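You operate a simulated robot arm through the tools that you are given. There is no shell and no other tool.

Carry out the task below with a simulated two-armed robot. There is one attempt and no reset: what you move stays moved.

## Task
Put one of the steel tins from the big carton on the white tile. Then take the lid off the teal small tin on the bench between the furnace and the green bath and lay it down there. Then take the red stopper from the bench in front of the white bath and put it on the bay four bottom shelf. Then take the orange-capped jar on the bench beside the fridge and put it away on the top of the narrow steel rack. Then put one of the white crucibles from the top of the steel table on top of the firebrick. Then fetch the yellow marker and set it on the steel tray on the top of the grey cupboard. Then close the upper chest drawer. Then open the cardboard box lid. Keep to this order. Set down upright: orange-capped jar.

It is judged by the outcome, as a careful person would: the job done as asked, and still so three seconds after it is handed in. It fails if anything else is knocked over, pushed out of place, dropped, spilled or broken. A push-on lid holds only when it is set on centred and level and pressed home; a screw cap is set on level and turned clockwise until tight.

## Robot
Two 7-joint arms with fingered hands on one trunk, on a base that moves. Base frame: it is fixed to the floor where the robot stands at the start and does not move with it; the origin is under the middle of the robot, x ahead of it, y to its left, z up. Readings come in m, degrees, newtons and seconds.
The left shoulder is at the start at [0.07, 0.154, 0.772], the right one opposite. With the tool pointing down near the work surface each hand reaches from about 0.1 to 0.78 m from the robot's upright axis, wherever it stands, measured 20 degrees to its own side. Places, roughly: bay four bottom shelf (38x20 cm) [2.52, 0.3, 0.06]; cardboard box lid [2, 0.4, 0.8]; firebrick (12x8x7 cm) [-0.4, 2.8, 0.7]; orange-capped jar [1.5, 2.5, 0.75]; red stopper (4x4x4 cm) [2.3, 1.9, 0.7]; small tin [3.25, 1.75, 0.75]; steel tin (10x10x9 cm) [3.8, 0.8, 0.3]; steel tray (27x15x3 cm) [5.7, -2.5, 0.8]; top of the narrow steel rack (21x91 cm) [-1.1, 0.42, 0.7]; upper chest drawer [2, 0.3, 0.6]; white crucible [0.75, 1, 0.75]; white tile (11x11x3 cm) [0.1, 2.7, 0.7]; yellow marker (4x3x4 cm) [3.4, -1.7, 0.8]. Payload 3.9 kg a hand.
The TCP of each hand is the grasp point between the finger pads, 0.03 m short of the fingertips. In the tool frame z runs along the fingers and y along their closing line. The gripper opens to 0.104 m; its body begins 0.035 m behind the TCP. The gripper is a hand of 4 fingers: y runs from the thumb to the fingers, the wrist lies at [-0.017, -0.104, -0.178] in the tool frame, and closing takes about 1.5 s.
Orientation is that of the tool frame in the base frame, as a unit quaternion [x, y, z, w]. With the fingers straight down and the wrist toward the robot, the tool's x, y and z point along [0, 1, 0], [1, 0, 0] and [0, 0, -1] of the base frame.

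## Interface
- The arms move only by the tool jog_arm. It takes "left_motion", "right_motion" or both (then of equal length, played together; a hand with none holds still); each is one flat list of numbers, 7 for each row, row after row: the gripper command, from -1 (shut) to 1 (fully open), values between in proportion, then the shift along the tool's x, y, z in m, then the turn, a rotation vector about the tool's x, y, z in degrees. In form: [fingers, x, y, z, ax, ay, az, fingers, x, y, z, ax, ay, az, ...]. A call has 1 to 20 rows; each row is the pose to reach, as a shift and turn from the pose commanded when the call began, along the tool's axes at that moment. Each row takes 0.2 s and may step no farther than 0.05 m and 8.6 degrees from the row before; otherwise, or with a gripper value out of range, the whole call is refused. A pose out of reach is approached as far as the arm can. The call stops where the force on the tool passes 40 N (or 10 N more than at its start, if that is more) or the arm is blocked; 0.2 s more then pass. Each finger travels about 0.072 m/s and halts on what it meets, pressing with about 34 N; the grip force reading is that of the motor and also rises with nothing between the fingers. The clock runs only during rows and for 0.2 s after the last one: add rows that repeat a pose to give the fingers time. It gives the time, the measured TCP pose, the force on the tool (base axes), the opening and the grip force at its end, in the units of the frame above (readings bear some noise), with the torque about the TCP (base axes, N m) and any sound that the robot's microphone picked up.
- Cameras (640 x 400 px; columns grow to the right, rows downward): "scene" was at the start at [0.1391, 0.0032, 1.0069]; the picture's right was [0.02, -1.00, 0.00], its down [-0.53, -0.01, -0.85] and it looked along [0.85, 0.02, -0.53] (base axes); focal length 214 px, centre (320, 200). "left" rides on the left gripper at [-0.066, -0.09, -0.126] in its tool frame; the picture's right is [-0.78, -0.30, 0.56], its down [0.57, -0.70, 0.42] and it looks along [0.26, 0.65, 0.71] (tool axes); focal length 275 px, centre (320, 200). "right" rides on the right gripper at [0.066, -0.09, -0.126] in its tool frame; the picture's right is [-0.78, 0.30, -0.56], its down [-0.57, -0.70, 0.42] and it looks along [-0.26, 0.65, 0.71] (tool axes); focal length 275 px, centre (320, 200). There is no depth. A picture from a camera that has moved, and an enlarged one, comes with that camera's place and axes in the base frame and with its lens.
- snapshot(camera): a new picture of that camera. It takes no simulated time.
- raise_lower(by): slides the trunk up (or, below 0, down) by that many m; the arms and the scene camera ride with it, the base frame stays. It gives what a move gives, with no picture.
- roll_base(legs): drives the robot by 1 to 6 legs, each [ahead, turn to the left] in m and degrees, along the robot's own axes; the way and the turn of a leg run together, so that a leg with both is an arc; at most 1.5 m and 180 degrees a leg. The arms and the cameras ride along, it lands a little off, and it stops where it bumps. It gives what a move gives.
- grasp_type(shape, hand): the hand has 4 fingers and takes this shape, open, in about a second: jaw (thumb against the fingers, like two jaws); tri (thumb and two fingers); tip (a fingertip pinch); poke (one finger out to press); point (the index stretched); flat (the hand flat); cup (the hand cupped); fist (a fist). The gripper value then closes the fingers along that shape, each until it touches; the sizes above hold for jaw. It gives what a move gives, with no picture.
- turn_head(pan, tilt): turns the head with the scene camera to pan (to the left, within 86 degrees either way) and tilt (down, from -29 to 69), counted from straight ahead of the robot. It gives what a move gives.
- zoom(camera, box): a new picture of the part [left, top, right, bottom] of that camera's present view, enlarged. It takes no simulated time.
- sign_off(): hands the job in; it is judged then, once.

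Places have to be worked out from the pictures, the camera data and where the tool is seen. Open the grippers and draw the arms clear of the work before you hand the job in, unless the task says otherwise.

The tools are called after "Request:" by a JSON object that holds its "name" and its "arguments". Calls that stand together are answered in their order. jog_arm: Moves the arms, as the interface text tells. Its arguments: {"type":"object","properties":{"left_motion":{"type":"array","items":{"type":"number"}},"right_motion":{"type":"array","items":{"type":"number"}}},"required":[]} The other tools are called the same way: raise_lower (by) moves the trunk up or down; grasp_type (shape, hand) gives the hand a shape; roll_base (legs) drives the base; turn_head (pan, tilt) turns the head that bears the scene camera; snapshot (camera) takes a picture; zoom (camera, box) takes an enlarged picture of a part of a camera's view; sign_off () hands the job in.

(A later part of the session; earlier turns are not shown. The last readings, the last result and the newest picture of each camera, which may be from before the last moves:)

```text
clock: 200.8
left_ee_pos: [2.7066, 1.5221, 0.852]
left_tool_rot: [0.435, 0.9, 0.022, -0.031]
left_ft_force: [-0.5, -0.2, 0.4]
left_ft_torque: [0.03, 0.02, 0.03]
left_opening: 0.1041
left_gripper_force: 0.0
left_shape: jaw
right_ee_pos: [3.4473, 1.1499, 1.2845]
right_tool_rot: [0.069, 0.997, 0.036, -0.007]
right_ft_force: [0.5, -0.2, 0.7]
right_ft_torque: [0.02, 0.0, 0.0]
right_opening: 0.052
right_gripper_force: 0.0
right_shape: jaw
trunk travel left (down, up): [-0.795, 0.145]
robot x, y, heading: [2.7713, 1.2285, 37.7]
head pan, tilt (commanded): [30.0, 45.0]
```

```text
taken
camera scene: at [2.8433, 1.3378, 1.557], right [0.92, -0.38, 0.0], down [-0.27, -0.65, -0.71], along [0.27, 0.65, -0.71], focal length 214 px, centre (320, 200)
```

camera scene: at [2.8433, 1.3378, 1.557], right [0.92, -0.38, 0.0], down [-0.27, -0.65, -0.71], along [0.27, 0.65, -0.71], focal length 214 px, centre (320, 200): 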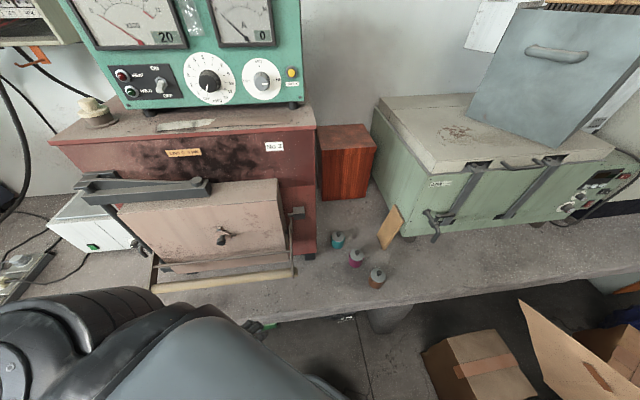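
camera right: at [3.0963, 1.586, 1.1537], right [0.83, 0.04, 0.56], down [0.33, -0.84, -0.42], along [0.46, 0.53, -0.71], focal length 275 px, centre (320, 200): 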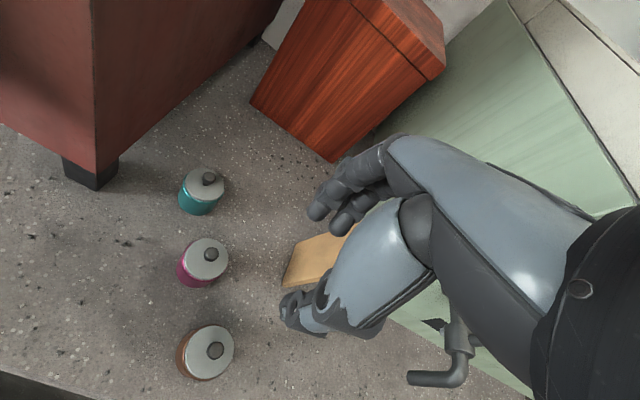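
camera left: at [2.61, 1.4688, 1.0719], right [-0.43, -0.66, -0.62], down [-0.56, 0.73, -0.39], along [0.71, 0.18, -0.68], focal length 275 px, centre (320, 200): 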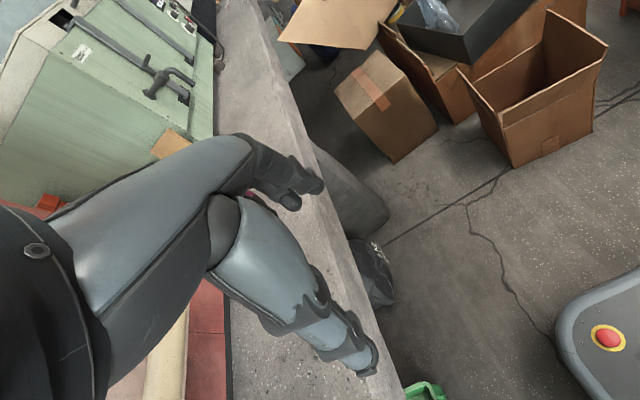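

The workspace is clear for the left hand. I raise it 20 cm while yawing 40° outward and levelling it.

Request:
{"name": "jog_arm", "arguments": {"left_motion": [0.6, 0.003, 0.0005, -0.04, 0.44, -0.78, -7.9, 0.3, 0.006, 0.001, -0.08, 0.88, -1.56, -15.8, 0.1, 0.009, 0.0015, -0.12, 1.32, -2.34, -23.8, 0, 0.012, 0.002, -0.16, 1.76, -3.12, -31.7, 0, 0.015, 0.0025, -0.2, 2.2, -3.9, -39.6, 0, 0.015, 0.0025, -0.2, 2.2, -3.9, -39.6]}}

Request:
{"name": "jog_arm", "arguments": {"left_motion": [0, -0.046, 0.016, 0, 0, 0, 0, 0, -0.092, 0.032, 0, 0, 0, 0, 0, -0.138, 0.048, 0, 0, 0, 0, 0, -0.185, 0.063, 0, 0, 0, 0, 0, -0.232, 0.078, 0, 0, 0, 0, 0, -0.249, 0.122, 0, 0, 0, 0, 0, -0.266, 0.166, 0, 0, 0, 0, 0, -0.284, 0.21, 0, 0, 0, 0, 0, -0.301, 0.254, 0, 0, 0, 0, 0, -0.318, 0.298, 0, 0, 0, 0, 0, -0.335, 0.343, 0, 0, 0, 0, 0, -0.3525, 0.3876, 0, 0, 0, 0, 0, -0.3525, 0.3876, 0, 0, 0, 0]}}

Request:
{"name": "snapshot", "arguments": {"camera": "left"}}

Request:
{"name": "snapshot", "arguments": {"camera": "scene"}}

```text
clock: 202.2
left_ee_pos: [2.6986, 1.4931, 0.967]
left_tool_rot: [0.103, 0.995, -0.001, -0.001]
left_ft_force: [0.1, 0.1, -0.9]
left_ft_torque: [0.0, 0.02, -0.03]
left_opening: 0.0524
left_gripper_force: 0.0
left_shape: jaw
left hand out of reach, approached as far as the arm can: row 3, 4, 5, 6
right_ee_pos: [3.4458, 1.1501, 1.285]
right_tool_rot: [0.069, 0.997, 0.035, -0.007]
right_ft_force: [-0.4, 0.2, -0.1]
right_ft_torque: [0.02, 0.04, -0.01]
right_opening: 0.0521
right_gripper_force: 0.1
right_shape: jaw
trunk travel left (down, up): [-0.795, 0.145]
robot x, y, heading: [2.7706, 1.2295, 37.6]
head pan, tilt (commanded): [30.0, 45.0]
```

```text
clock: 204.2
left_ee_pos: [3.005, 1.7027, 0.9569]
left_tool_rot: [0.115, 0.991, 0.042, -0.057]
left_ft_force: [1.2, 0.8, 0.1]
left_ft_torque: [-0.02, -0.01, 0.05]
left_opening: 0.0521
left_gripper_force: 0.0
left_shape: jaw
right_ee_pos: [3.4481, 1.1506, 1.2845]
right_tool_rot: [0.069, 0.997, 0.034, -0.008]
right_ft_force: [-0.1, -0.1, -0.2]
right_ft_torque: [-0.04, 0.06, -0.01]
right_opening: 0.0521
right_gripper_force: 0.1
right_shape: jaw
trunk travel left (down, up): [-0.795, 0.145]
robot x, y, heading: [2.7716, 1.2316, 37.6]
head pan, tilt (commanded): [30.0, 45.0]
stopped in row 10 (left hand): the arm was blocked; the commanded pose is now the measured one
```

```text
taken
camera left: at [3.062, 1.589, 1.0667], right [0.62, -0.41, -0.67], down [-0.76, -0.51, -0.4], along [-0.18, 0.76, -0.63], focal length 275 px, centre (320, 200)
```

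left: 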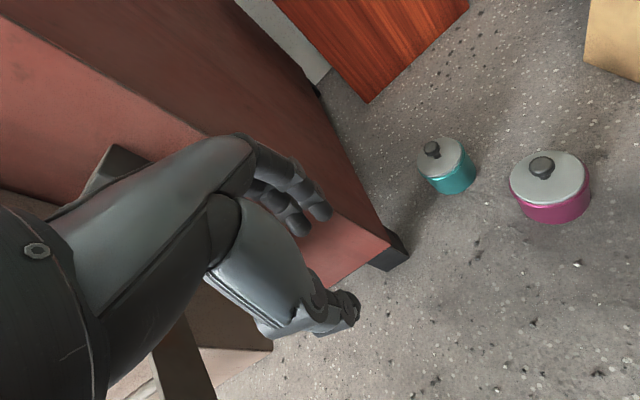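

```text
taken
camera scene: at [2.8448, 1.3401, 1.5567], right [0.92, -0.38, 0.0], down [-0.27, -0.65, -0.71], along [0.27, 0.65, -0.71], focal length 214 px, centre (320, 200)
```

scene: 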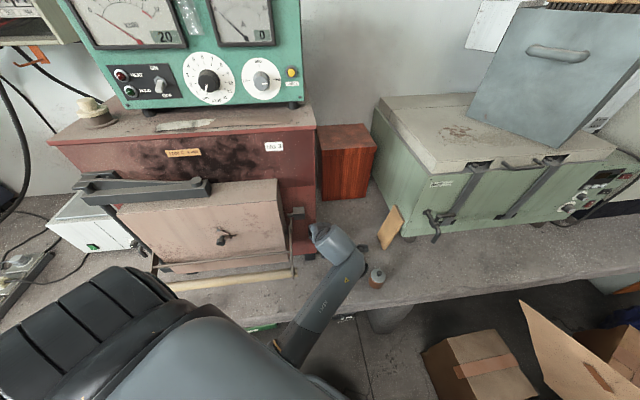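

The hand is near the furnace's front corner, tilted, and the arm hit a joint limit. I raise and level it first; reaching works better with the hand only ~0.3 m below the shoulder and the trunk doing the lowering.

Request:
{"name": "jog_arm", "arguments": {"left_motion": [0, -0.005, -0.006, -0.035, 1.4, -2.3, -0.4, 0, -0.01, -0.012, -0.07, 2.8, -4.7, -0.8, 0, -0.0138, -0.0174, -0.104, 4.1, -7.0, -1.2, 0, -0.0138, -0.0174, -0.104, 4.1, -7.0, -1.2]}}

Request:
{"name": "turn_head", "arguments": {"pan": 86, "tilt": 50}}

Request:
{"name": "snapshot", "arguments": {"camera": "scene"}}

```text
clock: 204.9
left_ee_pos: [2.9931, 1.7042, 1.0324]
left_tool_rot: [0.122, 0.988, 0.062, -0.074]
left_ft_force: [7.2, -6.1, 1.7]
left_ft_torque: [0.2, 0.17, -0.29]
left_opening: 0.0519
left_gripper_force: 0.0
left_shape: jaw
right_ee_pos: [3.4462, 1.146, 1.2848]
right_tool_rot: [0.071, 0.997, 0.037, -0.008]
right_ft_force: [-0.1, 0.9, 0.2]
right_ft_torque: [0.01, -0.01, 0.0]
right_opening: 0.052
right_gripper_force: 0.1
right_shape: jaw
trunk travel left (down, up): [-0.795, 0.145]
robot x, y, heading: [2.7755, 1.234, 37.3]
head pan, tilt (commanded): [30.0, 45.0]
stopped in row 3 (left hand): the arm was blocked; the commanded pose is now the measured one
```

```text
clock: 206.2
left_ee_pos: [2.9938, 1.704, 1.0321]
left_tool_rot: [0.119, 0.988, 0.063, -0.077]
left_ft_force: [10.8, -9.2, 1.6]
left_ft_torque: [0.33, 0.31, -0.42]
left_opening: 0.0521
left_gripper_force: 0.0
left_shape: jaw
right_ee_pos: [3.4487, 1.1445, 1.2842]
right_tool_rot: [0.07, 0.997, 0.036, -0.008]
right_ft_force: [-0.3, 0.1, 0.5]
right_ft_torque: [-0.01, 0.0, -0.01]
right_opening: 0.0521
right_gripper_force: 0.1
right_shape: jaw
trunk travel left (down, up): [-0.795, 0.145]
robot x, y, heading: [2.7725, 1.2317, 37.6]
head pan, tilt (commanded): [85.9, 50.0]
```

```text
taken
camera scene: at [2.7732, 1.324, 1.5503], right [0.84, 0.55, 0.0], down [0.42, -0.64, -0.65], along [-0.35, 0.54, -0.76], focal length 214 px, centre (320, 200)
```

scene: 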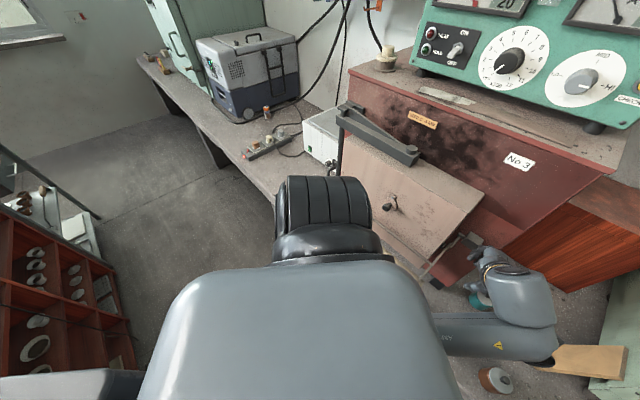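

The hand is pressing the furnace's latch side (≈14 N). I back it off toward the right-front immediately.

Request:
{"name": "jog_arm", "arguments": {"left_motion": [0, -0.02, -0.012, -0.005, 0, 0, 0, 0, -0.04, -0.024, -0.009, 0, 0, 0, 0, -0.0593, -0.036, -0.014, 0, 0, 0, 0, -0.0593, -0.036, -0.014, 0, 0, 0]}}

Request:
{"name": "zoom", "arguments": {"camera": "scene", "box": [380, 160, 640, 360]}}

```text
clock: 207.2
left_ee_pos: [3.0189, 1.6868, 1.0286]
left_tool_rot: [0.122, 0.979, 0.112, -0.12]
left_ft_force: [-0.2, 1.3, -0.2]
left_ft_torque: [-0.03, 0.01, -0.05]
left_opening: 0.052
left_gripper_force: 0.0
left_shape: jaw
right_ee_pos: [3.4454, 1.1487, 1.2845]
right_tool_rot: [0.071, 0.997, 0.035, -0.007]
right_ft_force: [-0.8, -0.7, -0.2]
right_ft_torque: [-0.01, -0.01, 0.01]
right_opening: 0.0518
right_gripper_force: 0.2
right_shape: jaw
trunk travel left (down, up): [-0.795, 0.145]
robot x, y, heading: [2.7744, 1.2293, 37.4]
head pan, tilt (commanded): [85.9, 50.0]
stopped in row 4 (left hand): the arm was blocked; the commanded pose is now the measured one
```

```text
2.00 times, centred on (510, 260) of scene
camera zoom: at [2.7693, 1.3278, 1.55], right [0.84, 0.55, 0.0], down [0.42, -0.64, -0.64], along [-0.35, 0.54, -0.77], focal length 429 px, centre (-60, 80)
```

zoom: 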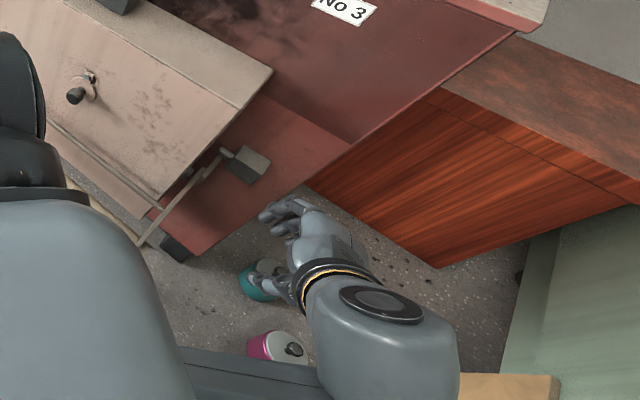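

The hand is free of contact. I turn the base back toward the aisle direction to get open space, and will rebuild a good left-arm pose there before approaching again.

Request:
{"name": "roll_base", "arguments": {"legs": [[0, -50]]}}

Request:
{"name": "turn_head", "arguments": {"pan": 20, "tilt": 50}}

Request:
{"name": "snapshot", "arguments": {"camera": "scene"}}

```text
clock: 209.8
left_ee_pos: [3.2808, 1.3334, 1.0291]
left_tool_rot: [0.526, 0.835, 0.151, -0.061]
left_ft_force: [0.1, 0.1, 0.1]
left_ft_torque: [0.0, 0.0, 0.01]
left_opening: 0.0522
left_gripper_force: 0.1
left_shape: jaw
right_ee_pos: [3.1416, 0.6625, 1.2849]
right_tool_rot: [0.486, 0.873, 0.034, 0.008]
right_ft_force: [0.3, 0.1, 0.3]
right_ft_torque: [0.02, -0.02, 0.02]
right_opening: 0.0521
right_gripper_force: 0.0
right_shape: jaw
trunk travel left (down, up): [-0.795, 0.145]
robot x, y, heading: [2.7735, 1.2291, -12.7]
head pan, tilt (commanded): [85.9, 50.0]
```

```text
clock: 211.2
left_ee_pos: [3.2803, 1.3334, 1.0282]
left_tool_rot: [0.525, 0.835, 0.152, -0.061]
left_ft_force: [0.7, 0.0, 0.2]
left_ft_torque: [0.01, -0.03, -0.02]
left_opening: 0.0521
left_gripper_force: 0.0
left_shape: jaw
right_ee_pos: [3.1408, 0.6615, 1.2855]
right_tool_rot: [0.486, 0.873, 0.035, 0.009]
right_ft_force: [-0.7, 0.5, -0.3]
right_ft_torque: [-0.01, 0.01, 0.0]
right_opening: 0.0519
right_gripper_force: 0.0
right_shape: jaw
trunk travel left (down, up): [-0.795, 0.145]
robot x, y, heading: [2.776, 1.2297, -12.6]
head pan, tilt (commanded): [20.0, 50.0]
```

```text
taken
camera scene: at [2.8978, 1.2307, 1.55], right [0.13, -0.99, 0.0], down [-0.76, -0.1, -0.64], along [0.64, 0.08, -0.77], focal length 214 px, centre (320, 200)
```

scene: 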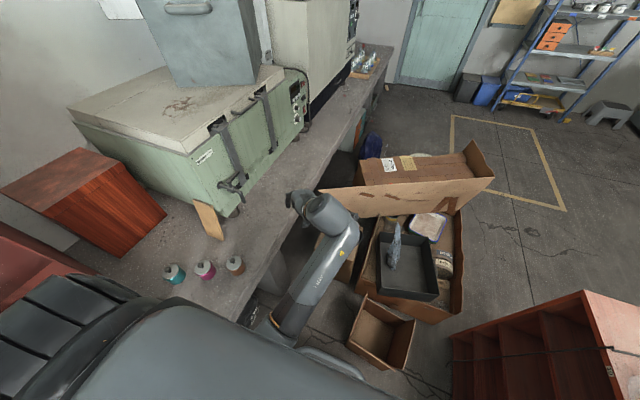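

Now in free space, I level the left hand (yaw +40° relative to the robot) while extending it forward 8 cm.

Request:
{"name": "jog_arm", "arguments": {"left_motion": [0, -0.0123, 0.0157, 0, 2.8, -3.8, -0.4, 0, -0.0246, 0.0314, 0, 5.65, -7.55, -0.85, 0, -0.037, 0.047, 0, 8.5, -11.3, -1.3, 0, -0.0493, 0.0628, -0.001, 11.3, -15.1, -1.7, 0, -0.0493, 0.0628, -0.001, 11.3, -15.1, -1.7]}}

```text
clock: 212.3
left_ee_pos: [3.3643, 1.3736, 1.0247]
left_tool_rot: [0.508, 0.859, 0.066, -0.03]
left_ft_force: [-0.1, -0.5, 0.3]
left_ft_torque: [0.03, -0.01, -0.01]
left_opening: 0.052
left_gripper_force: 0.1
left_shape: jaw
right_ee_pos: [3.1417, 0.6608, 1.285]
right_tool_rot: [0.485, 0.874, 0.035, 0.008]
right_ft_force: [-0.2, -0.4, -0.5]
right_ft_torque: [0.01, 0.04, 0.01]
right_opening: 0.052
right_gripper_force: 0.0
right_shape: jaw
trunk travel left (down, up): [-0.795, 0.145]
robot x, y, heading: [2.7732, 1.2322, -12.7]
head pan, tilt (commanded): [20.0, 50.0]
stopped in row 5 (left hand): the arm was blocked; the commanded pose is now the measured one
```

Still limited by about 8° of tilt at this yaw. I test whether the hand levels properly when turned back to face straight ahead.

Request:
{"name": "jog_arm", "arguments": {"left_motion": [0, 0, 0, 0, 0.35, -1.37, 6.9, 0, 0, 0, 0, 0.7, -2.73, 13.8, 0, 0, 0, 0, 1.05, -4.1, 20.7, 0, 0, 0, 0, 1.4, -5.47, 27.6, 0, 0, 0, 0, 1.75, -6.8, 34.5, 0, 0, 0, 0, 2.1, -8.2, 41.4, 0, 0, 0, 0, 2.1, -8.2, 41.4]}}

Request:
{"name": "turn_head", "arguments": {"pan": 60, "tilt": 50}}

Request:
{"name": "snapshot", "arguments": {"camera": "scene"}}

```text
clock: 213.9
left_ee_pos: [3.3628, 1.3709, 1.024]
left_tool_rot: [0.782, 0.624, 0.0, -0.001]
left_ft_force: [0.0, -0.3, 0.5]
left_ft_torque: [-0.02, 0.02, 0.02]
left_opening: 0.052
left_gripper_force: 0.1
left_shape: jaw
right_ee_pos: [3.1431, 0.6627, 1.2853]
right_tool_rot: [0.486, 0.873, 0.035, 0.008]
right_ft_force: [-0.3, 0.1, 0.2]
right_ft_torque: [0.0, -0.03, 0.0]
right_opening: 0.0518
right_gripper_force: 0.0
right_shape: jaw
trunk travel left (down, up): [-0.795, 0.145]
robot x, y, heading: [2.773, 1.2324, -12.8]
head pan, tilt (commanded): [20.0, 50.0]
```

```text
clock: 214.9
left_ee_pos: [3.3642, 1.3713, 1.0238]
left_tool_rot: [0.781, 0.624, -0.001, 0.0]
left_ft_force: [-0.4, -0.1, 0.3]
left_ft_torque: [0.01, 0.01, -0.01]
left_opening: 0.0519
left_gripper_force: 0.0
left_shape: jaw
right_ee_pos: [3.1421, 0.6604, 1.2856]
right_tool_rot: [0.486, 0.873, 0.036, 0.009]
right_ft_force: [1.0, -0.6, 0.2]
right_ft_torque: [-0.02, 0.0, -0.01]
right_opening: 0.0519
right_gripper_force: 0.1
right_shape: jaw
trunk travel left (down, up): [-0.795, 0.145]
robot x, y, heading: [2.7734, 1.229, -12.4]
head pan, tilt (commanded): [60.0, 50.0]
```

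```text
taken
camera scene: at [2.8738, 1.2776, 1.55], right [0.73, -0.68, 0.0], down [-0.52, -0.56, -0.64], along [0.44, 0.47, -0.77], focal length 214 px, centre (320, 200)
```

scene: 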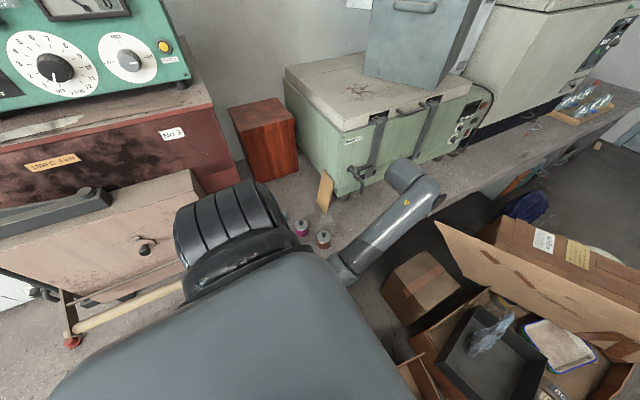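

Level and tracking with yaw 0 — this is the healthy configuration. I test how far it extends forward here in free space.

Request:
{"name": "jog_arm", "arguments": {"left_motion": [0, -0.018, 0.034, 0, 0, 0, 0, 0, -0.036, 0.067, 0, 0, 0, 0, 0, -0.054, 0.1, 0, 0, 0, 0, 0, -0.07, 0.134, 0, 0, 0, 0, 0, -0.07, 0.134, 0, 0, 0, 0]}}

Request:
{"name": "jog_arm", "arguments": {"left_motion": [0, 0, 0, 0.04, 0, 0, 0, 0, 0, 0, 0.08, 0, 0, 0, 0, 0, 0, 0.12, 0, 0, 0, 0, 0, 0, 0.12, 0, 0, 0]}}

```text
clock: 216.1
left_ee_pos: [3.4781, 1.2743, 1.0243]
left_tool_rot: [0.781, 0.625, 0.0, 0.001]
left_ft_force: [0.2, -0.6, -0.5]
left_ft_torque: [-0.01, 0.01, -0.02]
left_opening: 0.0523
left_gripper_force: 0.0
left_shape: jaw
right_ee_pos: [3.1413, 0.6612, 1.2846]
right_tool_rot: [0.485, 0.874, 0.035, 0.008]
right_ft_force: [0.2, 0.6, 0.4]
right_ft_torque: [-0.03, 0.01, 0.01]
right_opening: 0.0517
right_gripper_force: 0.1
right_shape: jaw
trunk travel left (down, up): [-0.795, 0.145]
robot x, y, heading: [2.772, 1.2316, -12.8]
head pan, tilt (commanded): [60.0, 50.0]
```

```text
clock: 217.1
left_ee_pos: [3.4802, 1.2749, 0.9053]
left_tool_rot: [0.781, 0.624, 0.001, 0.0]
left_ft_force: [-0.4, 0.8, 0.5]
left_ft_torque: [0.0, 0.01, 0.01]
left_opening: 0.0521
left_gripper_force: 0.1
left_shape: jaw
right_ee_pos: [3.1413, 0.6604, 1.2847]
right_tool_rot: [0.486, 0.873, 0.035, 0.008]
right_ft_force: [-1.1, 0.4, 0.1]
right_ft_torque: [-0.01, 0.01, 0.02]
right_opening: 0.0518
right_gripper_force: 0.1
right_shape: jaw
trunk travel left (down, up): [-0.795, 0.145]
robot x, y, heading: [2.7728, 1.2311, -12.7]
head pan, tilt (commanded): [60.0, 50.0]
```

With yaw 0 the left arm reaches fwd 0.68 m at low height easily. I set it to a slightly inboard pose with only +15° yaw, then rotate the base so the hand swings in over the tins from the open side.

Request:
{"name": "jog_arm", "arguments": {"left_motion": [0, -0.03, -0.015, -0.015, 0, 0, -4, 0, -0.06, -0.03, -0.03, 0, 0, -8, 0, -0.09, -0.045, -0.045, 0, 0, -12, 0, -0.12, -0.06, -0.06, 0, 0, -15, 0, -0.12, -0.06, -0.06, 0, 0, -15]}}

Request:
{"name": "roll_base", "arguments": {"legs": [[0, 60]]}}

Request:
{"name": "snapshot", "arguments": {"camera": "left"}}

Request:
{"name": "turn_head", "arguments": {"pan": 10, "tilt": 50}}

Request:
{"name": "snapshot", "arguments": {"camera": "scene"}}

```text
clock: 218.5
left_ee_pos: [3.4302, 1.2292, 0.9765]
left_tool_rot: [0.677, 0.734, 0.061, -0.012]
left_ft_force: [-0.3, -0.3, 0.1]
left_ft_torque: [0.01, 0.0, -0.01]
left_opening: 0.0522
left_gripper_force: 0.0
left_shape: jaw
right_ee_pos: [3.1412, 0.6617, 1.2847]
right_tool_rot: [0.487, 0.873, 0.035, 0.009]
right_ft_force: [0.5, -0.3, 0.7]
right_ft_torque: [0.02, -0.01, 0.0]
right_opening: 0.0518
right_gripper_force: 0.0
right_shape: jaw
trunk travel left (down, up): [-0.795, 0.145]
robot x, y, heading: [2.7736, 1.2284, -12.6]
head pan, tilt (commanded): [60.0, 50.0]
stopped in row 5 (left hand): the arm was blocked; the commanded pose is now the measured one
```

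```text
clock: 221.5
left_ee_pos: [3.1163, 1.79, 0.9765]
left_tool_rot: [0.23, 0.971, 0.047, -0.041]
left_ft_force: [-0.5, 0.7, 0.7]
left_ft_torque: [0.0, 0.0, -0.04]
left_opening: 0.0519
left_gripper_force: 0.0
left_shape: jaw
right_ee_pos: [3.4518, 1.2495, 1.2838]
right_tool_rot: [-0.004, 0.999, 0.035, -0.01]
right_ft_force: [0.6, 0.4, 0.0]
right_ft_torque: [0.01, 0.01, -0.02]
right_opening: 0.0518
right_gripper_force: 0.0
right_shape: jaw
trunk travel left (down, up): [-0.795, 0.145]
robot x, y, heading: [2.7746, 1.2322, 45.7]
head pan, tilt (commanded): [60.0, 50.0]
```

```text
taken
camera left: at [3.1424, 1.6673, 1.0864], right [0.53, -0.55, -0.65], down [-0.85, -0.32, -0.41], along [0.02, 0.77, -0.63], focal length 275 px, centre (320, 200)
```

left: 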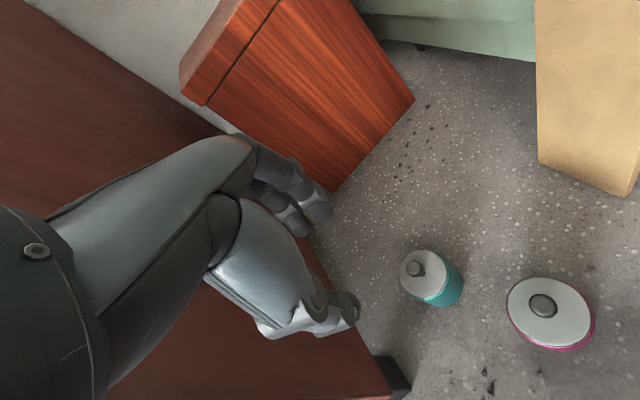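

```text
clock: 222.7
left_ee_pos: [3.1156, 1.79, 0.9751]
left_tool_rot: [0.231, 0.971, 0.047, -0.041]
left_ft_force: [0.0, 0.3, -0.8]
left_ft_torque: [-0.01, -0.01, -0.01]
left_opening: 0.052
left_gripper_force: 0.0
left_shape: jaw
right_ee_pos: [3.4514, 1.2484, 1.2839]
right_tool_rot: [-0.005, 0.999, 0.035, -0.009]
right_ft_force: [-0.3, 0.5, 0.0]
right_ft_torque: [-0.05, -0.01, -0.01]
right_opening: 0.0519
right_gripper_force: 0.0
right_shape: jaw
trunk travel left (down, up): [-0.795, 0.145]
robot x, y, heading: [2.7738, 1.2265, 45.7]
head pan, tilt (commanded): [10.0, 50.0]
```

```text
taken
camera scene: at [2.8508, 1.3319, 1.55], right [0.83, -0.56, 0.0], down [-0.43, -0.64, -0.64], along [0.36, 0.53, -0.77], focal length 214 px, centre (320, 200)
```

scene: 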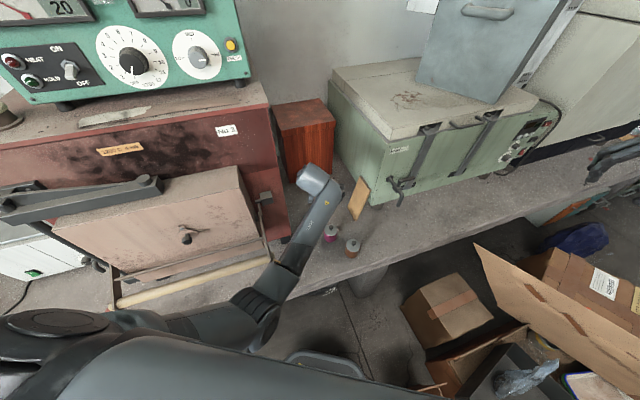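

The hand swung in cleanly to (3.116, 1.79) above the tins. I level it with a slightly smaller yaw and centre it over the knob at about (3.136, 1.828).

Request:
{"name": "jog_arm", "arguments": {"left_motion": [0, 0.0, 0.014, 0.001, 1.25, -2.0, 2.7, 0, 0.0, 0.028, 0.002, 2.5, -4.1, 5.5, 0, 0.0, 0.041, 0.003, 3.73, -6.1, 8.2, 0, 0.0, 0.041, 0.003, 3.73, -6.1, 8.2]}}

Request:
{"name": "snapshot", "arguments": {"camera": "left"}}

```text
clock: 223.7
left_ee_pos: [3.1365, 1.8274, 0.9748]
left_tool_rot: [0.3, 0.954, 0.0, 0.0]
left_ft_force: [0.8, -0.3, 0.3]
left_ft_torque: [0.03, -0.01, -0.03]
left_opening: 0.0521
left_gripper_force: 0.0
left_shape: jaw
right_ee_pos: [3.452, 1.2489, 1.2842]
right_tool_rot: [-0.004, 0.999, 0.034, -0.01]
right_ft_force: [-0.5, -0.4, -0.3]
right_ft_torque: [-0.04, 0.0, 0.0]
right_opening: 0.0519
right_gripper_force: 0.0
right_shape: jaw
trunk travel left (down, up): [-0.795, 0.145]
robot x, y, heading: [2.7755, 1.2332, 46.0]
head pan, tilt (commanded): [10.0, 50.0]
```

```text
taken
camera left: at [3.1387, 1.7154, 1.1005], right [0.47, -0.69, -0.56], down [-0.87, -0.25, -0.43], along [0.15, 0.68, -0.71], focal length 275 px, centre (320, 200)
```

left: 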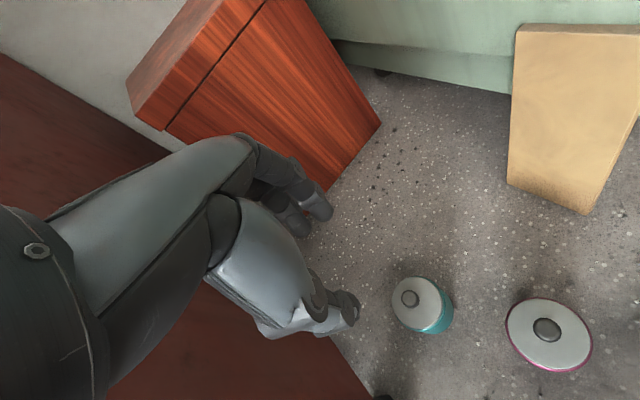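

Levelled, and the descent line projects exactly onto the knob. I lower with the trunk 14 cm, then check.

Request:
{"name": "raise_lower", "arguments": {"by": -0.13}}

Request:
{"name": "snapshot", "arguments": {"camera": "left"}}

Request:
{"name": "zoom", "arguments": {"camera": "scene", "box": [220, 120, 420, 260]}}

```text
clock: 225.3
left_ee_pos: [3.1351, 1.8269, 0.8451]
left_tool_rot: [0.3, 0.954, 0.0, 0.0]
left_ft_force: [1.3, -0.3, 0.4]
left_ft_torque: [-0.02, 0.0, 0.02]
left_opening: 0.0519
left_gripper_force: 0.1
left_shape: jaw
right_ee_pos: [3.4511, 1.2494, 1.155]
right_tool_rot: [-0.004, 0.999, 0.034, -0.009]
right_ft_force: [-0.5, 0.0, -0.7]
right_ft_torque: [0.0, 0.01, -0.05]
right_opening: 0.0518
right_gripper_force: 0.0
right_shape: jaw
trunk travel left (down, up): [-0.665, 0.275]
robot x, y, heading: [2.7737, 1.2308, 46.0]
head pan, tilt (commanded): [10.0, 50.0]
```

```text
taken
camera left: at [3.1387, 1.7154, 0.9705], right [0.47, -0.69, -0.56], down [-0.87, -0.25, -0.43], along [0.15, 0.68, -0.71], focal length 275 px, centre (320, 200)
```

left: 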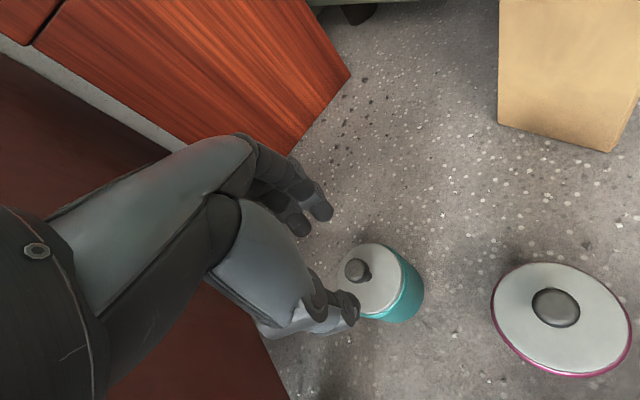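

```text
2.86 times, centred on (320, 190) of scene
camera zoom: at [2.8506, 1.3319, 1.4201], right [0.83, -0.56, 0.0], down [-0.43, -0.63, -0.64], along [0.36, 0.53, -0.77], focal length 613 px, centre (320, 229)
```

zoom: 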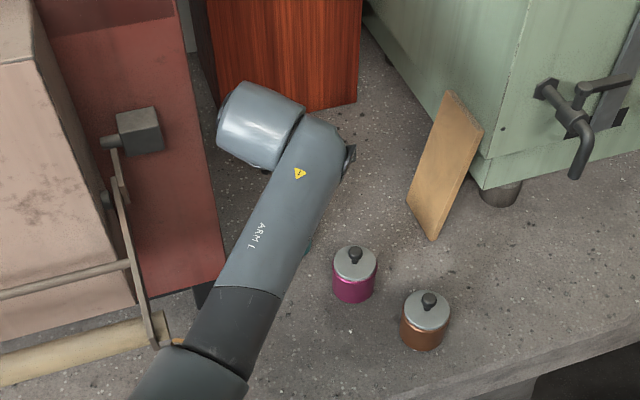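

The knob sits exactly on the descent line between thumb and fingers. I descend 4.8 cm with force watching.

Request:
{"name": "jog_arm", "arguments": {"left_motion": [0, 0, 0, 0.015, 0, 0, 0, 0, 0, 0, 0.028, 0, 0, 0, 0, 0, 0, 0.038, 0, 0, 0, 0, 0, 0, 0.044, 0, 0, 0, 0, 0, 0, 0.048, 0, 0, 0]}}

Request:
{"name": "snapshot", "arguments": {"camera": "left"}}

```text
clock: 226.5
left_ee_pos: [3.1349, 1.8262, 0.7961]
left_tool_rot: [0.3, 0.954, 0.001, 0.001]
left_ft_force: [0.1, 0.1, -0.7]
left_ft_torque: [0.02, 0.01, 0.02]
left_opening: 0.052
left_gripper_force: 0.1
left_shape: jaw
right_ee_pos: [3.4514, 1.2494, 1.1547]
right_tool_rot: [-0.004, 0.999, 0.034, -0.01]
right_ft_force: [-0.3, 0.4, -0.3]
right_ft_torque: [0.01, -0.02, 0.0]
right_opening: 0.0521
right_gripper_force: 0.1
right_shape: jaw
trunk travel left (down, up): [-0.665, 0.275]
robot x, y, heading: [2.7708, 1.2321, 45.8]
head pan, tilt (commanded): [10.0, 50.0]
```

```text
taken
camera left: at [3.1384, 1.7155, 0.9217], right [0.47, -0.69, -0.56], down [-0.87, -0.25, -0.43], along [0.15, 0.68, -0.71], focal length 275 px, centre (320, 200)
```

left: 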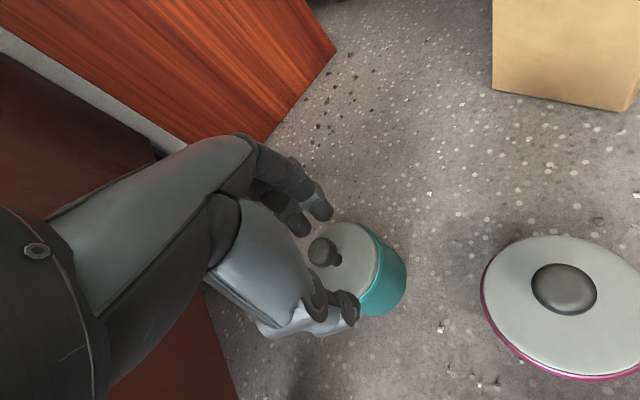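

Aligned with the knob between the fingers. I close on it.

Request:
{"name": "jog_arm", "arguments": {"left_motion": [-0.3, 0, 0, 0, 0, 0, 0, -0.6, 0, 0, 0, 0, 0, 0, -1, 0, 0, 0, 0, 0, 0, -1, 0, 0, 0, 0, 0, 0, -1, 0, 0, 0, 0, 0, 0, -1, 0, 0, 0, 0, 0, 0]}}

Request:
{"name": "zoom", "arguments": {"camera": "left", "box": [240, 160, 440, 330]}}

```text
clock: 227.9
left_ee_pos: [3.1345, 1.8281, 0.7959]
left_tool_rot: [0.3, 0.954, 0.0, 0.0]
left_ft_force: [-0.1, 0.7, -0.6]
left_ft_torque: [-0.02, 0.0, 0.04]
left_opening: 0.0109
left_gripper_force: 34.0
left_shape: jaw
right_ee_pos: [3.4513, 1.249, 1.1551]
right_tool_rot: [-0.005, 0.999, 0.035, -0.009]
right_ft_force: [-0.4, -0.2, 0.6]
right_ft_torque: [-0.01, -0.01, 0.0]
right_opening: 0.052
right_gripper_force: 0.1
right_shape: jaw
trunk travel left (down, up): [-0.665, 0.275]
robot x, y, heading: [2.7758, 1.2301, 45.9]
head pan, tilt (commanded): [10.0, 50.0]
heard: snap
```

```text
2.35 times, centred on (340, 245) of left
camera zoom: at [3.1384, 1.7155, 0.9217], right [0.47, -0.69, -0.56], down [-0.87, -0.25, -0.43], along [0.15, 0.68, -0.71], focal length 648 px, centre (273, 94)
```

zoom: 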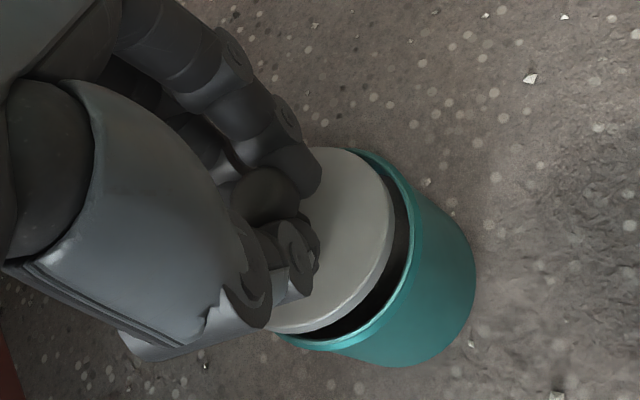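

A snap: the lid came loose as the fingers gripped the knob (opening 11 mm). I lift it straight up slowly and look.

Request:
{"name": "jog_arm", "arguments": {"left_motion": [-1, 0, 0, -0.01, 0, 0, 0, -1, 0, 0, -0.02, 0, 0, 0, -1, 0, 0, -0.03, 0, 0, 0, -1, 0, 0, -0.045, 0, 0, 0, -1, 0, 0, -0.06, 0, 0, 0]}}

Request:
{"name": "snapshot", "arguments": {"camera": "left"}}

```text
clock: 229.1
left_ee_pos: [3.1357, 1.8262, 0.8567]
left_tool_rot: [0.3, 0.954, 0.0, 0.0]
left_ft_force: [-0.4, 0.7, -0.7]
left_ft_torque: [-0.03, -0.01, 0.03]
left_opening: 0.011
left_gripper_force: 34.3
left_shape: jaw
right_ee_pos: [3.4514, 1.2495, 1.1545]
right_tool_rot: [-0.005, 0.999, 0.035, -0.01]
right_ft_force: [-0.2, -0.1, -0.1]
right_ft_torque: [-0.01, -0.01, 0.02]
right_opening: 0.0519
right_gripper_force: 0.0
right_shape: jaw
trunk travel left (down, up): [-0.665, 0.275]
robot x, y, heading: [2.7744, 1.229, 46.0]
head pan, tilt (commanded): [10.0, 50.0]
```

```text
taken
camera left: at [3.1391, 1.715, 0.9825], right [0.47, -0.69, -0.56], down [-0.87, -0.25, -0.43], along [0.15, 0.68, -0.71], focal length 275 px, centre (320, 200)
```

left: 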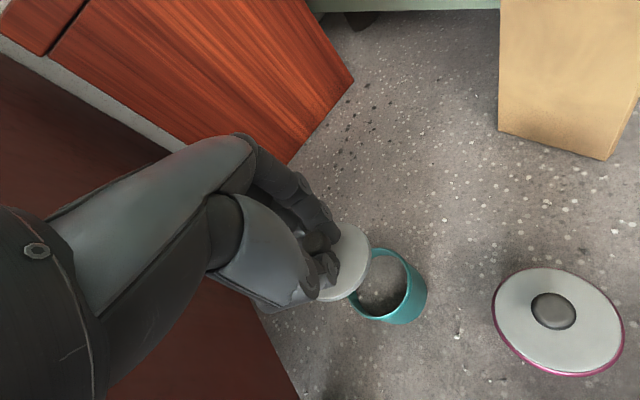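

The lid is in hand and the tin stands open. I carry the lid to the clear bench spot in front of it, about (3.07, 1.68), still between furnace and bath.

Request:
{"name": "jog_arm", "arguments": {"left_motion": [-1, -0.0075, -0.039, 0, 0, 0, 0, -1, -0.015, -0.079, 0, 0, 0, 0, -1, -0.022, -0.118, 0, 0, 0, 0, -1, -0.0298, -0.1575, 0, 0, 0, 0, -1, -0.0298, -0.1575, 0, 0, 0, 0]}}

Request:
{"name": "snapshot", "arguments": {"camera": "left"}}

Request:
{"name": "zoom", "arguments": {"camera": "scene", "box": [220, 140, 420, 280]}}

```text
clock: 230.1
left_ee_pos: [3.0342, 1.7364, 0.8487]
left_tool_rot: [0.295, 0.952, 0.042, -0.065]
left_ft_force: [-0.5, -0.1, 0.0]
left_ft_torque: [0.01, 0.01, 0.01]
left_opening: 0.0109
left_gripper_force: 34.1
left_shape: jaw
right_ee_pos: [3.4504, 1.2468, 1.1542]
right_tool_rot: [-0.004, 0.999, 0.036, -0.01]
right_ft_force: [0.7, 0.0, 0.9]
right_ft_torque: [0.01, 0.01, -0.01]
right_opening: 0.0519
right_gripper_force: 0.1
right_shape: jaw
trunk travel left (down, up): [-0.665, 0.275]
robot x, y, heading: [2.7764, 1.2336, 45.8]
head pan, tilt (commanded): [10.0, 50.0]
stopped in row 4 (left hand): the arm was blocked; the commanded pose is now the measured one
```

```text
taken
camera left: at [3.0504, 1.6108, 0.9594], right [0.41, -0.61, -0.68], down [-0.91, -0.21, -0.36], along [0.08, 0.76, -0.64], focal length 275 px, centre (320, 200)
```

left: 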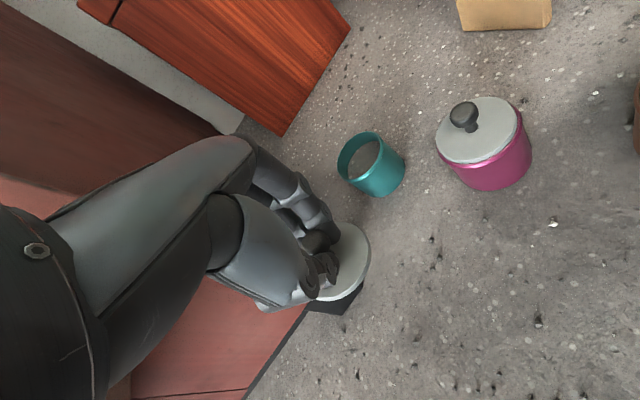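

```text
2.86 times, centred on (320, 210) of scene
camera zoom: at [2.8502, 1.33, 1.4202], right [0.83, -0.56, 0.0], down [-0.43, -0.63, -0.64], along [0.36, 0.53, -0.77], focal length 613 px, centre (320, 171)
```

zoom: 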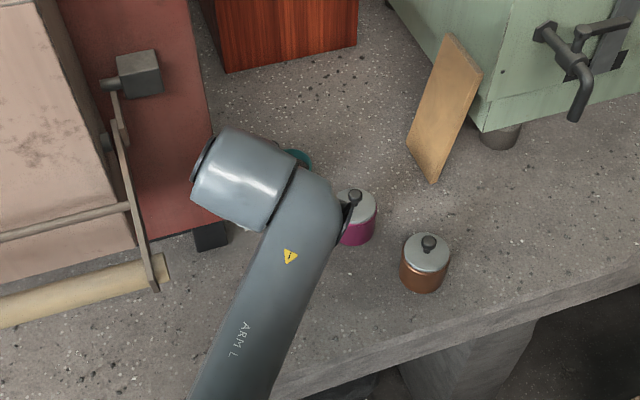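

Retracting made the arm hit its limit and drift toward the furnace foot. I re-extend to the good level pose (a bit higher), and will use the base to move the lid to the free area right of the teal tin instead.

Request:
{"name": "jog_arm", "arguments": {"left_motion": [-1, -0.0064, 0.0334, -0.0122, 0.59, -2.14, 0.14, -1, -0.0128, 0.0668, -0.0244, 1.17, -4.28, 0.28, -1, -0.0191, 0.1, -0.0366, 1.76, -6.42, 0.42, -1, -0.0255, 0.1336, -0.0487, 2.35, -8.57, 0.57, -1, -0.0255, 0.1336, -0.0487, 2.35, -8.57, 0.57]}}

Request:
{"name": "roll_base", "arguments": {"legs": [[0, -8]]}}

Request:
{"name": "snapshot", "arguments": {"camera": "left"}}

```text
clock: 231.3
left_ee_pos: [3.1362, 1.8256, 0.8998]
left_tool_rot: [0.301, 0.954, -0.002, 0.002]
left_ft_force: [-0.9, -1.2, -0.1]
left_ft_torque: [0.02, 0.02, -0.03]
left_opening: 0.0109
left_gripper_force: 34.3
left_shape: jaw
right_ee_pos: [3.4499, 1.2497, 1.1555]
right_tool_rot: [-0.005, 0.999, 0.034, -0.01]
right_ft_force: [-0.6, -0.6, -0.7]
right_ft_torque: [0.02, 0.02, -0.01]
right_opening: 0.0518
right_gripper_force: 0.0
right_shape: jaw
trunk travel left (down, up): [-0.665, 0.275]
robot x, y, heading: [2.7703, 1.2312, 46.0]
head pan, tilt (commanded): [10.0, 50.0]
```

```text
clock: 232.3
left_ee_pos: [3.2141, 1.772, 0.8983]
left_tool_rot: [0.366, 0.931, -0.002, 0.0]
left_ft_force: [0.0, 0.3, -0.4]
left_ft_torque: [-0.03, 0.0, 0.0]
left_opening: 0.0111
left_gripper_force: 33.9
left_shape: jaw
right_ee_pos: [3.4482, 1.1568, 1.1558]
right_tool_rot: [0.064, 0.997, 0.035, -0.008]
right_ft_force: [-0.4, -0.4, 0.0]
right_ft_torque: [-0.05, -0.03, 0.04]
right_opening: 0.0519
right_gripper_force: 0.0
right_shape: jaw
trunk travel left (down, up): [-0.665, 0.275]
robot x, y, heading: [2.7714, 1.2274, 38.2]
head pan, tilt (commanded): [10.0, 50.0]
```

```text
taken
camera left: at [3.2025, 1.6612, 1.0238], right [0.37, -0.75, -0.55], down [-0.9, -0.13, -0.42], along [0.25, 0.65, -0.72], focal length 275 px, centre (320, 200)
```

left: 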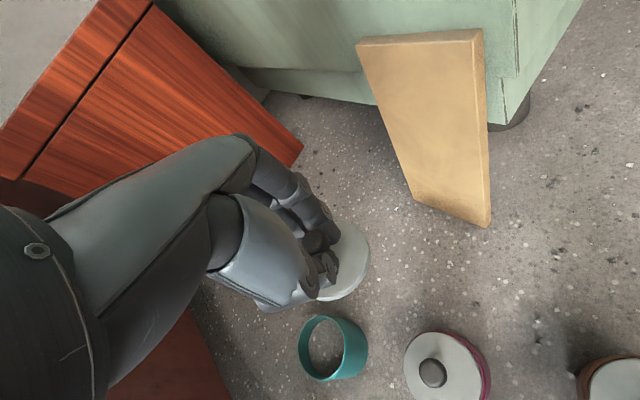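

The spot between teal tin and plank is free. I roll the base forward 4.5 cm to center over it, then descend by trunk.

Request:
{"name": "roll_base", "arguments": {"legs": [[0.045, 0]]}}

Request:
{"name": "raise_lower", "arguments": {"by": -0.11}}

Request:
{"name": "snapshot", "arguments": {"camera": "left"}}

```text
clock: 233.2
left_ee_pos: [3.2439, 1.7924, 0.9077]
left_tool_rot: [0.366, 0.93, 0.004, 0.003]
left_ft_force: [0.1, -0.3, 0.7]
left_ft_torque: [0.02, -0.01, 0.03]
left_opening: 0.0114
left_gripper_force: 34.6
left_shape: jaw
right_ee_pos: [3.4734, 1.1745, 1.1611]
right_tool_rot: [0.065, 0.997, 0.039, -0.002]
right_ft_force: [0.2, -1.3, 0.1]
right_ft_torque: [0.03, -0.06, -0.01]
right_opening: 0.0517
right_gripper_force: 0.1
right_shape: jaw
trunk travel left (down, up): [-0.665, 0.275]
robot x, y, heading: [2.807, 1.2567, 37.9]
head pan, tilt (commanded): [10.0, 50.0]
```

```text
clock: 234.6
left_ee_pos: [3.2506, 1.7965, 0.7887]
left_tool_rot: [0.366, 0.931, -0.001, 0.0]
left_ft_force: [0.2, -0.6, 0.0]
left_ft_torque: [0.02, 0.0, -0.03]
left_opening: 0.0114
left_gripper_force: 34.3
left_shape: jaw
right_ee_pos: [3.4828, 1.1818, 1.0471]
right_tool_rot: [0.065, 0.997, 0.037, -0.006]
right_ft_force: [-0.1, 0.8, -0.3]
right_ft_torque: [0.03, 0.0, 0.04]
right_opening: 0.0522
right_gripper_force: 0.1
right_shape: jaw
trunk travel left (down, up): [-0.555, 0.385]
robot x, y, heading: [2.8119, 1.259, 37.9]
head pan, tilt (commanded): [10.0, 50.0]
```

```text
taken
camera left: at [3.2381, 1.6862, 0.915], right [0.37, -0.75, -0.56], down [-0.9, -0.12, -0.42], along [0.25, 0.65, -0.71], focal length 275 px, centre (320, 200)
```

left: 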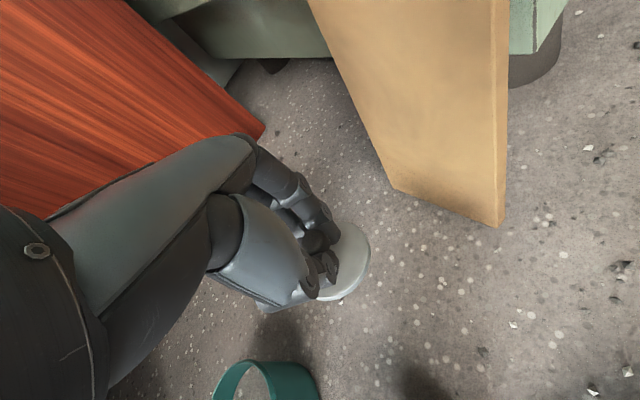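

Clear bench beneath the lid. I descend in small steps to contact.

Request:
{"name": "jog_arm", "arguments": {"left_motion": [-1, 0, 0, 0.012, 0, 0, 0, -1, 0, 0, 0.022, 0, 0, 0, -1, 0, 0, 0.029, 0, 0, 0, -1, 0, 0, 0.034, 0, 0, 0]}}

Request:
{"name": "jog_arm", "arguments": {"left_motion": [-1, 0, 0, 0.003, 0, 0, 0, -1, 0, 0, 0.006, 0, 0, 0]}}

Request:
{"name": "snapshot", "arguments": {"camera": "left"}}

```text
clock: 235.6
left_ee_pos: [3.25, 1.7969, 0.7552]
left_tool_rot: [0.366, 0.931, 0.0, 0.001]
left_ft_force: [-1.2, -0.2, -0.6]
left_ft_torque: [-0.03, 0.0, 0.02]
left_opening: 0.0109
left_gripper_force: 34.0
left_shape: jaw
right_ee_pos: [3.4821, 1.1818, 1.0465]
right_tool_rot: [0.065, 0.997, 0.037, -0.007]
right_ft_force: [-0.6, 0.0, -0.1]
right_ft_torque: [0.01, 0.01, -0.02]
right_opening: 0.0516
right_gripper_force: 0.0
right_shape: jaw
trunk travel left (down, up): [-0.555, 0.385]
robot x, y, heading: [2.8054, 1.258, 38.1]
head pan, tilt (commanded): [10.0, 50.0]
```

```text
clock: 236.2
left_ee_pos: [3.2492, 1.7971, 0.7487]
left_tool_rot: [0.367, 0.93, -0.001, 0.001]
left_ft_force: [0.1, 0.4, -0.8]
left_ft_torque: [0.0, -0.02, 0.0]
left_opening: 0.0112
left_gripper_force: 34.3
left_shape: jaw
right_ee_pos: [3.4823, 1.1819, 1.0475]
right_tool_rot: [0.065, 0.997, 0.036, -0.006]
right_ft_force: [0.4, -0.3, -0.3]
right_ft_torque: [-0.03, 0.01, -0.01]
right_opening: 0.0519
right_gripper_force: 0.1
right_shape: jaw
trunk travel left (down, up): [-0.555, 0.385]
robot x, y, heading: [2.8082, 1.2573, 38.3]
head pan, tilt (commanded): [10.0, 50.0]
```

```text
taken
camera left: at [3.2373, 1.6869, 0.8748], right [0.37, -0.75, -0.56], down [-0.9, -0.12, -0.42], along [0.25, 0.65, -0.71], focal length 275 px, centre (320, 200)
```

left: 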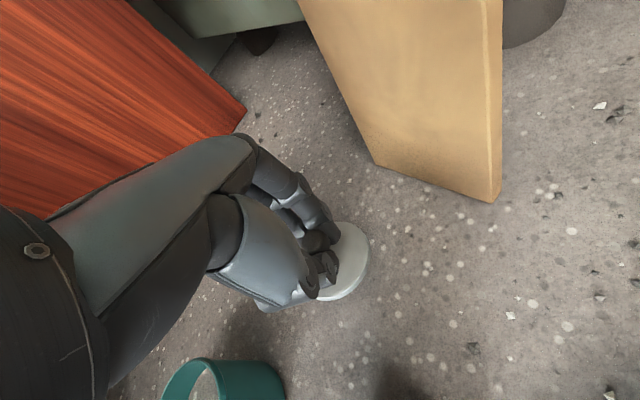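

Still no contact at TCP z=0.749; I keep stepping down 3 mm at a time.

Request:
{"name": "jog_arm", "arguments": {"left_motion": [-1, 0, 0, 0.003, 0, 0, 0, -1, 0, 0, 0.006, 0, 0, 0]}}

Request:
{"name": "jog_arm", "arguments": {"left_motion": [-1, 0, 0, 0.003, 0, 0, 0, -1, 0, 0, 0.006, 0, 0, 0]}}

```text
clock: 236.8
left_ee_pos: [3.2497, 1.7976, 0.7446]
left_tool_rot: [0.366, 0.93, 0.001, 0.001]
left_ft_force: [-0.7, 0.2, 3.4]
left_ft_torque: [0.06, -0.01, 0.02]
left_opening: 0.0113
left_gripper_force: 34.5
left_shape: jaw
right_ee_pos: [3.4816, 1.1821, 1.0468]
right_tool_rot: [0.065, 0.997, 0.036, -0.006]
right_ft_force: [0.7, -0.8, -0.3]
right_ft_torque: [-0.02, -0.02, -0.01]
right_opening: 0.0518
right_gripper_force: 0.2
right_shape: jaw
trunk travel left (down, up): [-0.555, 0.385]
robot x, y, heading: [2.8072, 1.2609, 38.2]
head pan, tilt (commanded): [10.0, 50.0]
```

```text
clock: 237.4
left_ee_pos: [3.2491, 1.7964, 0.7424]
left_tool_rot: [0.366, 0.931, 0.004, 0.002]
left_ft_force: [-3.2, 1.2, 16.8]
left_ft_torque: [0.07, -0.22, 0.04]
left_opening: 0.0112
left_gripper_force: 34.1
left_shape: jaw
right_ee_pos: [3.4805, 1.181, 1.048]
right_tool_rot: [0.065, 0.997, 0.036, -0.004]
right_ft_force: [0.1, -0.2, 0.0]
right_ft_torque: [-0.02, -0.02, 0.0]
right_opening: 0.0519
right_gripper_force: 0.1
right_shape: jaw
trunk travel left (down, up): [-0.555, 0.385]
robot x, y, heading: [2.8095, 1.2559, 38.0]
head pan, tilt (commanded): [10.0, 50.0]
```

Seated on the bench (17 N). I ease up 3 mm and open the fingers.

Request:
{"name": "jog_arm", "arguments": {"left_motion": [-1, 0, 0, -0.003, 0, 0, 0, -0.7, 0, 0, -0.003, 0, 0, 0, -0.4, 0, 0, -0.003, 0, 0, 0, -0.1, 0, 0, -0.003, 0, 0, 0, -0.1, 0, 0, -0.003, 0, 0, 0, -0.1, 0, 0, -0.003, 0, 0, 0]}}

Request:
{"name": "jog_arm", "arguments": {"left_motion": [-0.1, 0, 0, -0.02, 0, 0, 0, -0.1, 0, 0, -0.05, 0, 0, 0, -0.1, 0, 0, -0.09, 0, 0, 0]}}

Request:
{"name": "raise_lower", "arguments": {"by": 0.2}}

Request:
{"name": "snapshot", "arguments": {"camera": "left"}}

```text
clock: 238.8
left_ee_pos: [3.2509, 1.7962, 0.7389]
left_tool_rot: [0.366, 0.931, -0.001, 0.001]
left_ft_force: [1.6, 1.0, 3.1]
left_ft_torque: [0.07, -0.08, 0.0]
left_opening: 0.0473
left_gripper_force: 0.1
left_shape: jaw
right_ee_pos: [3.4815, 1.1808, 1.0462]
right_tool_rot: [0.065, 0.997, 0.035, -0.004]
right_ft_force: [0.2, 0.2, -0.2]
right_ft_torque: [0.01, -0.01, -0.02]
right_opening: 0.052
right_gripper_force: 0.0
right_shape: jaw
trunk travel left (down, up): [-0.555, 0.385]
robot x, y, heading: [2.8064, 1.2597, 38.1]
head pan, tilt (commanded): [10.0, 50.0]
```

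```text
clock: 239.6
left_ee_pos: [3.2518, 1.7963, 0.8322]
left_tool_rot: [0.367, 0.93, -0.001, 0.001]
left_ft_force: [1.0, -0.6, 0.5]
left_ft_torque: [0.03, 0.0, 0.0]
left_opening: 0.0466
left_gripper_force: 0.0
left_shape: jaw
right_ee_pos: [3.4812, 1.1814, 1.0471]
right_tool_rot: [0.066, 0.997, 0.037, -0.007]
right_ft_force: [0.1, -0.4, 0.5]
right_ft_torque: [0.0, -0.01, -0.01]
right_opening: 0.0518
right_gripper_force: 0.1
right_shape: jaw
trunk travel left (down, up): [-0.555, 0.385]
robot x, y, heading: [2.8062, 1.261, 37.8]
head pan, tilt (commanded): [10.0, 50.0]
```

```text
clock: 241.8
left_ee_pos: [3.2516, 1.7948, 1.0309]
left_tool_rot: [0.367, 0.93, -0.001, 0.0]
left_ft_force: [1.2, -0.5, -0.1]
left_ft_torque: [-0.05, -0.03, 0.01]
left_opening: 0.0468
left_gripper_force: 0.0
left_shape: jaw
right_ee_pos: [3.483, 1.1818, 1.2463]
right_tool_rot: [0.065, 0.997, 0.037, -0.007]
right_ft_force: [-0.2, 0.2, -0.1]
right_ft_torque: [-0.02, -0.01, 0.01]
right_opening: 0.0521
right_gripper_force: 0.0
right_shape: jaw
trunk travel left (down, up): [-0.755, 0.185]
robot x, y, heading: [2.8093, 1.2619, 38.0]
head pan, tilt (commanded): [10.0, 50.0]
```

```text
taken
camera left: at [3.2392, 1.6858, 1.1559], right [0.37, -0.75, -0.56], down [-0.9, -0.12, -0.42], along [0.25, 0.65, -0.71], focal length 275 px, centre (320, 200)
```

left: 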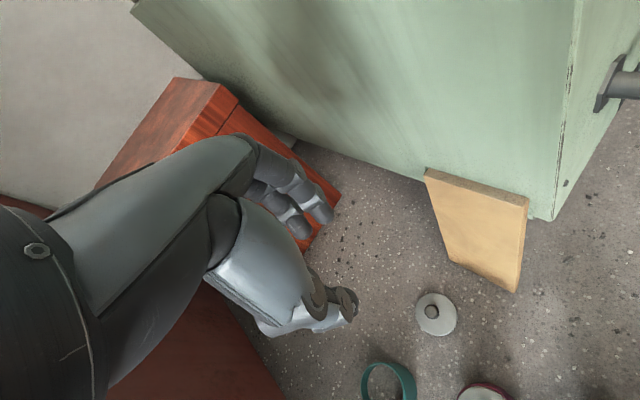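

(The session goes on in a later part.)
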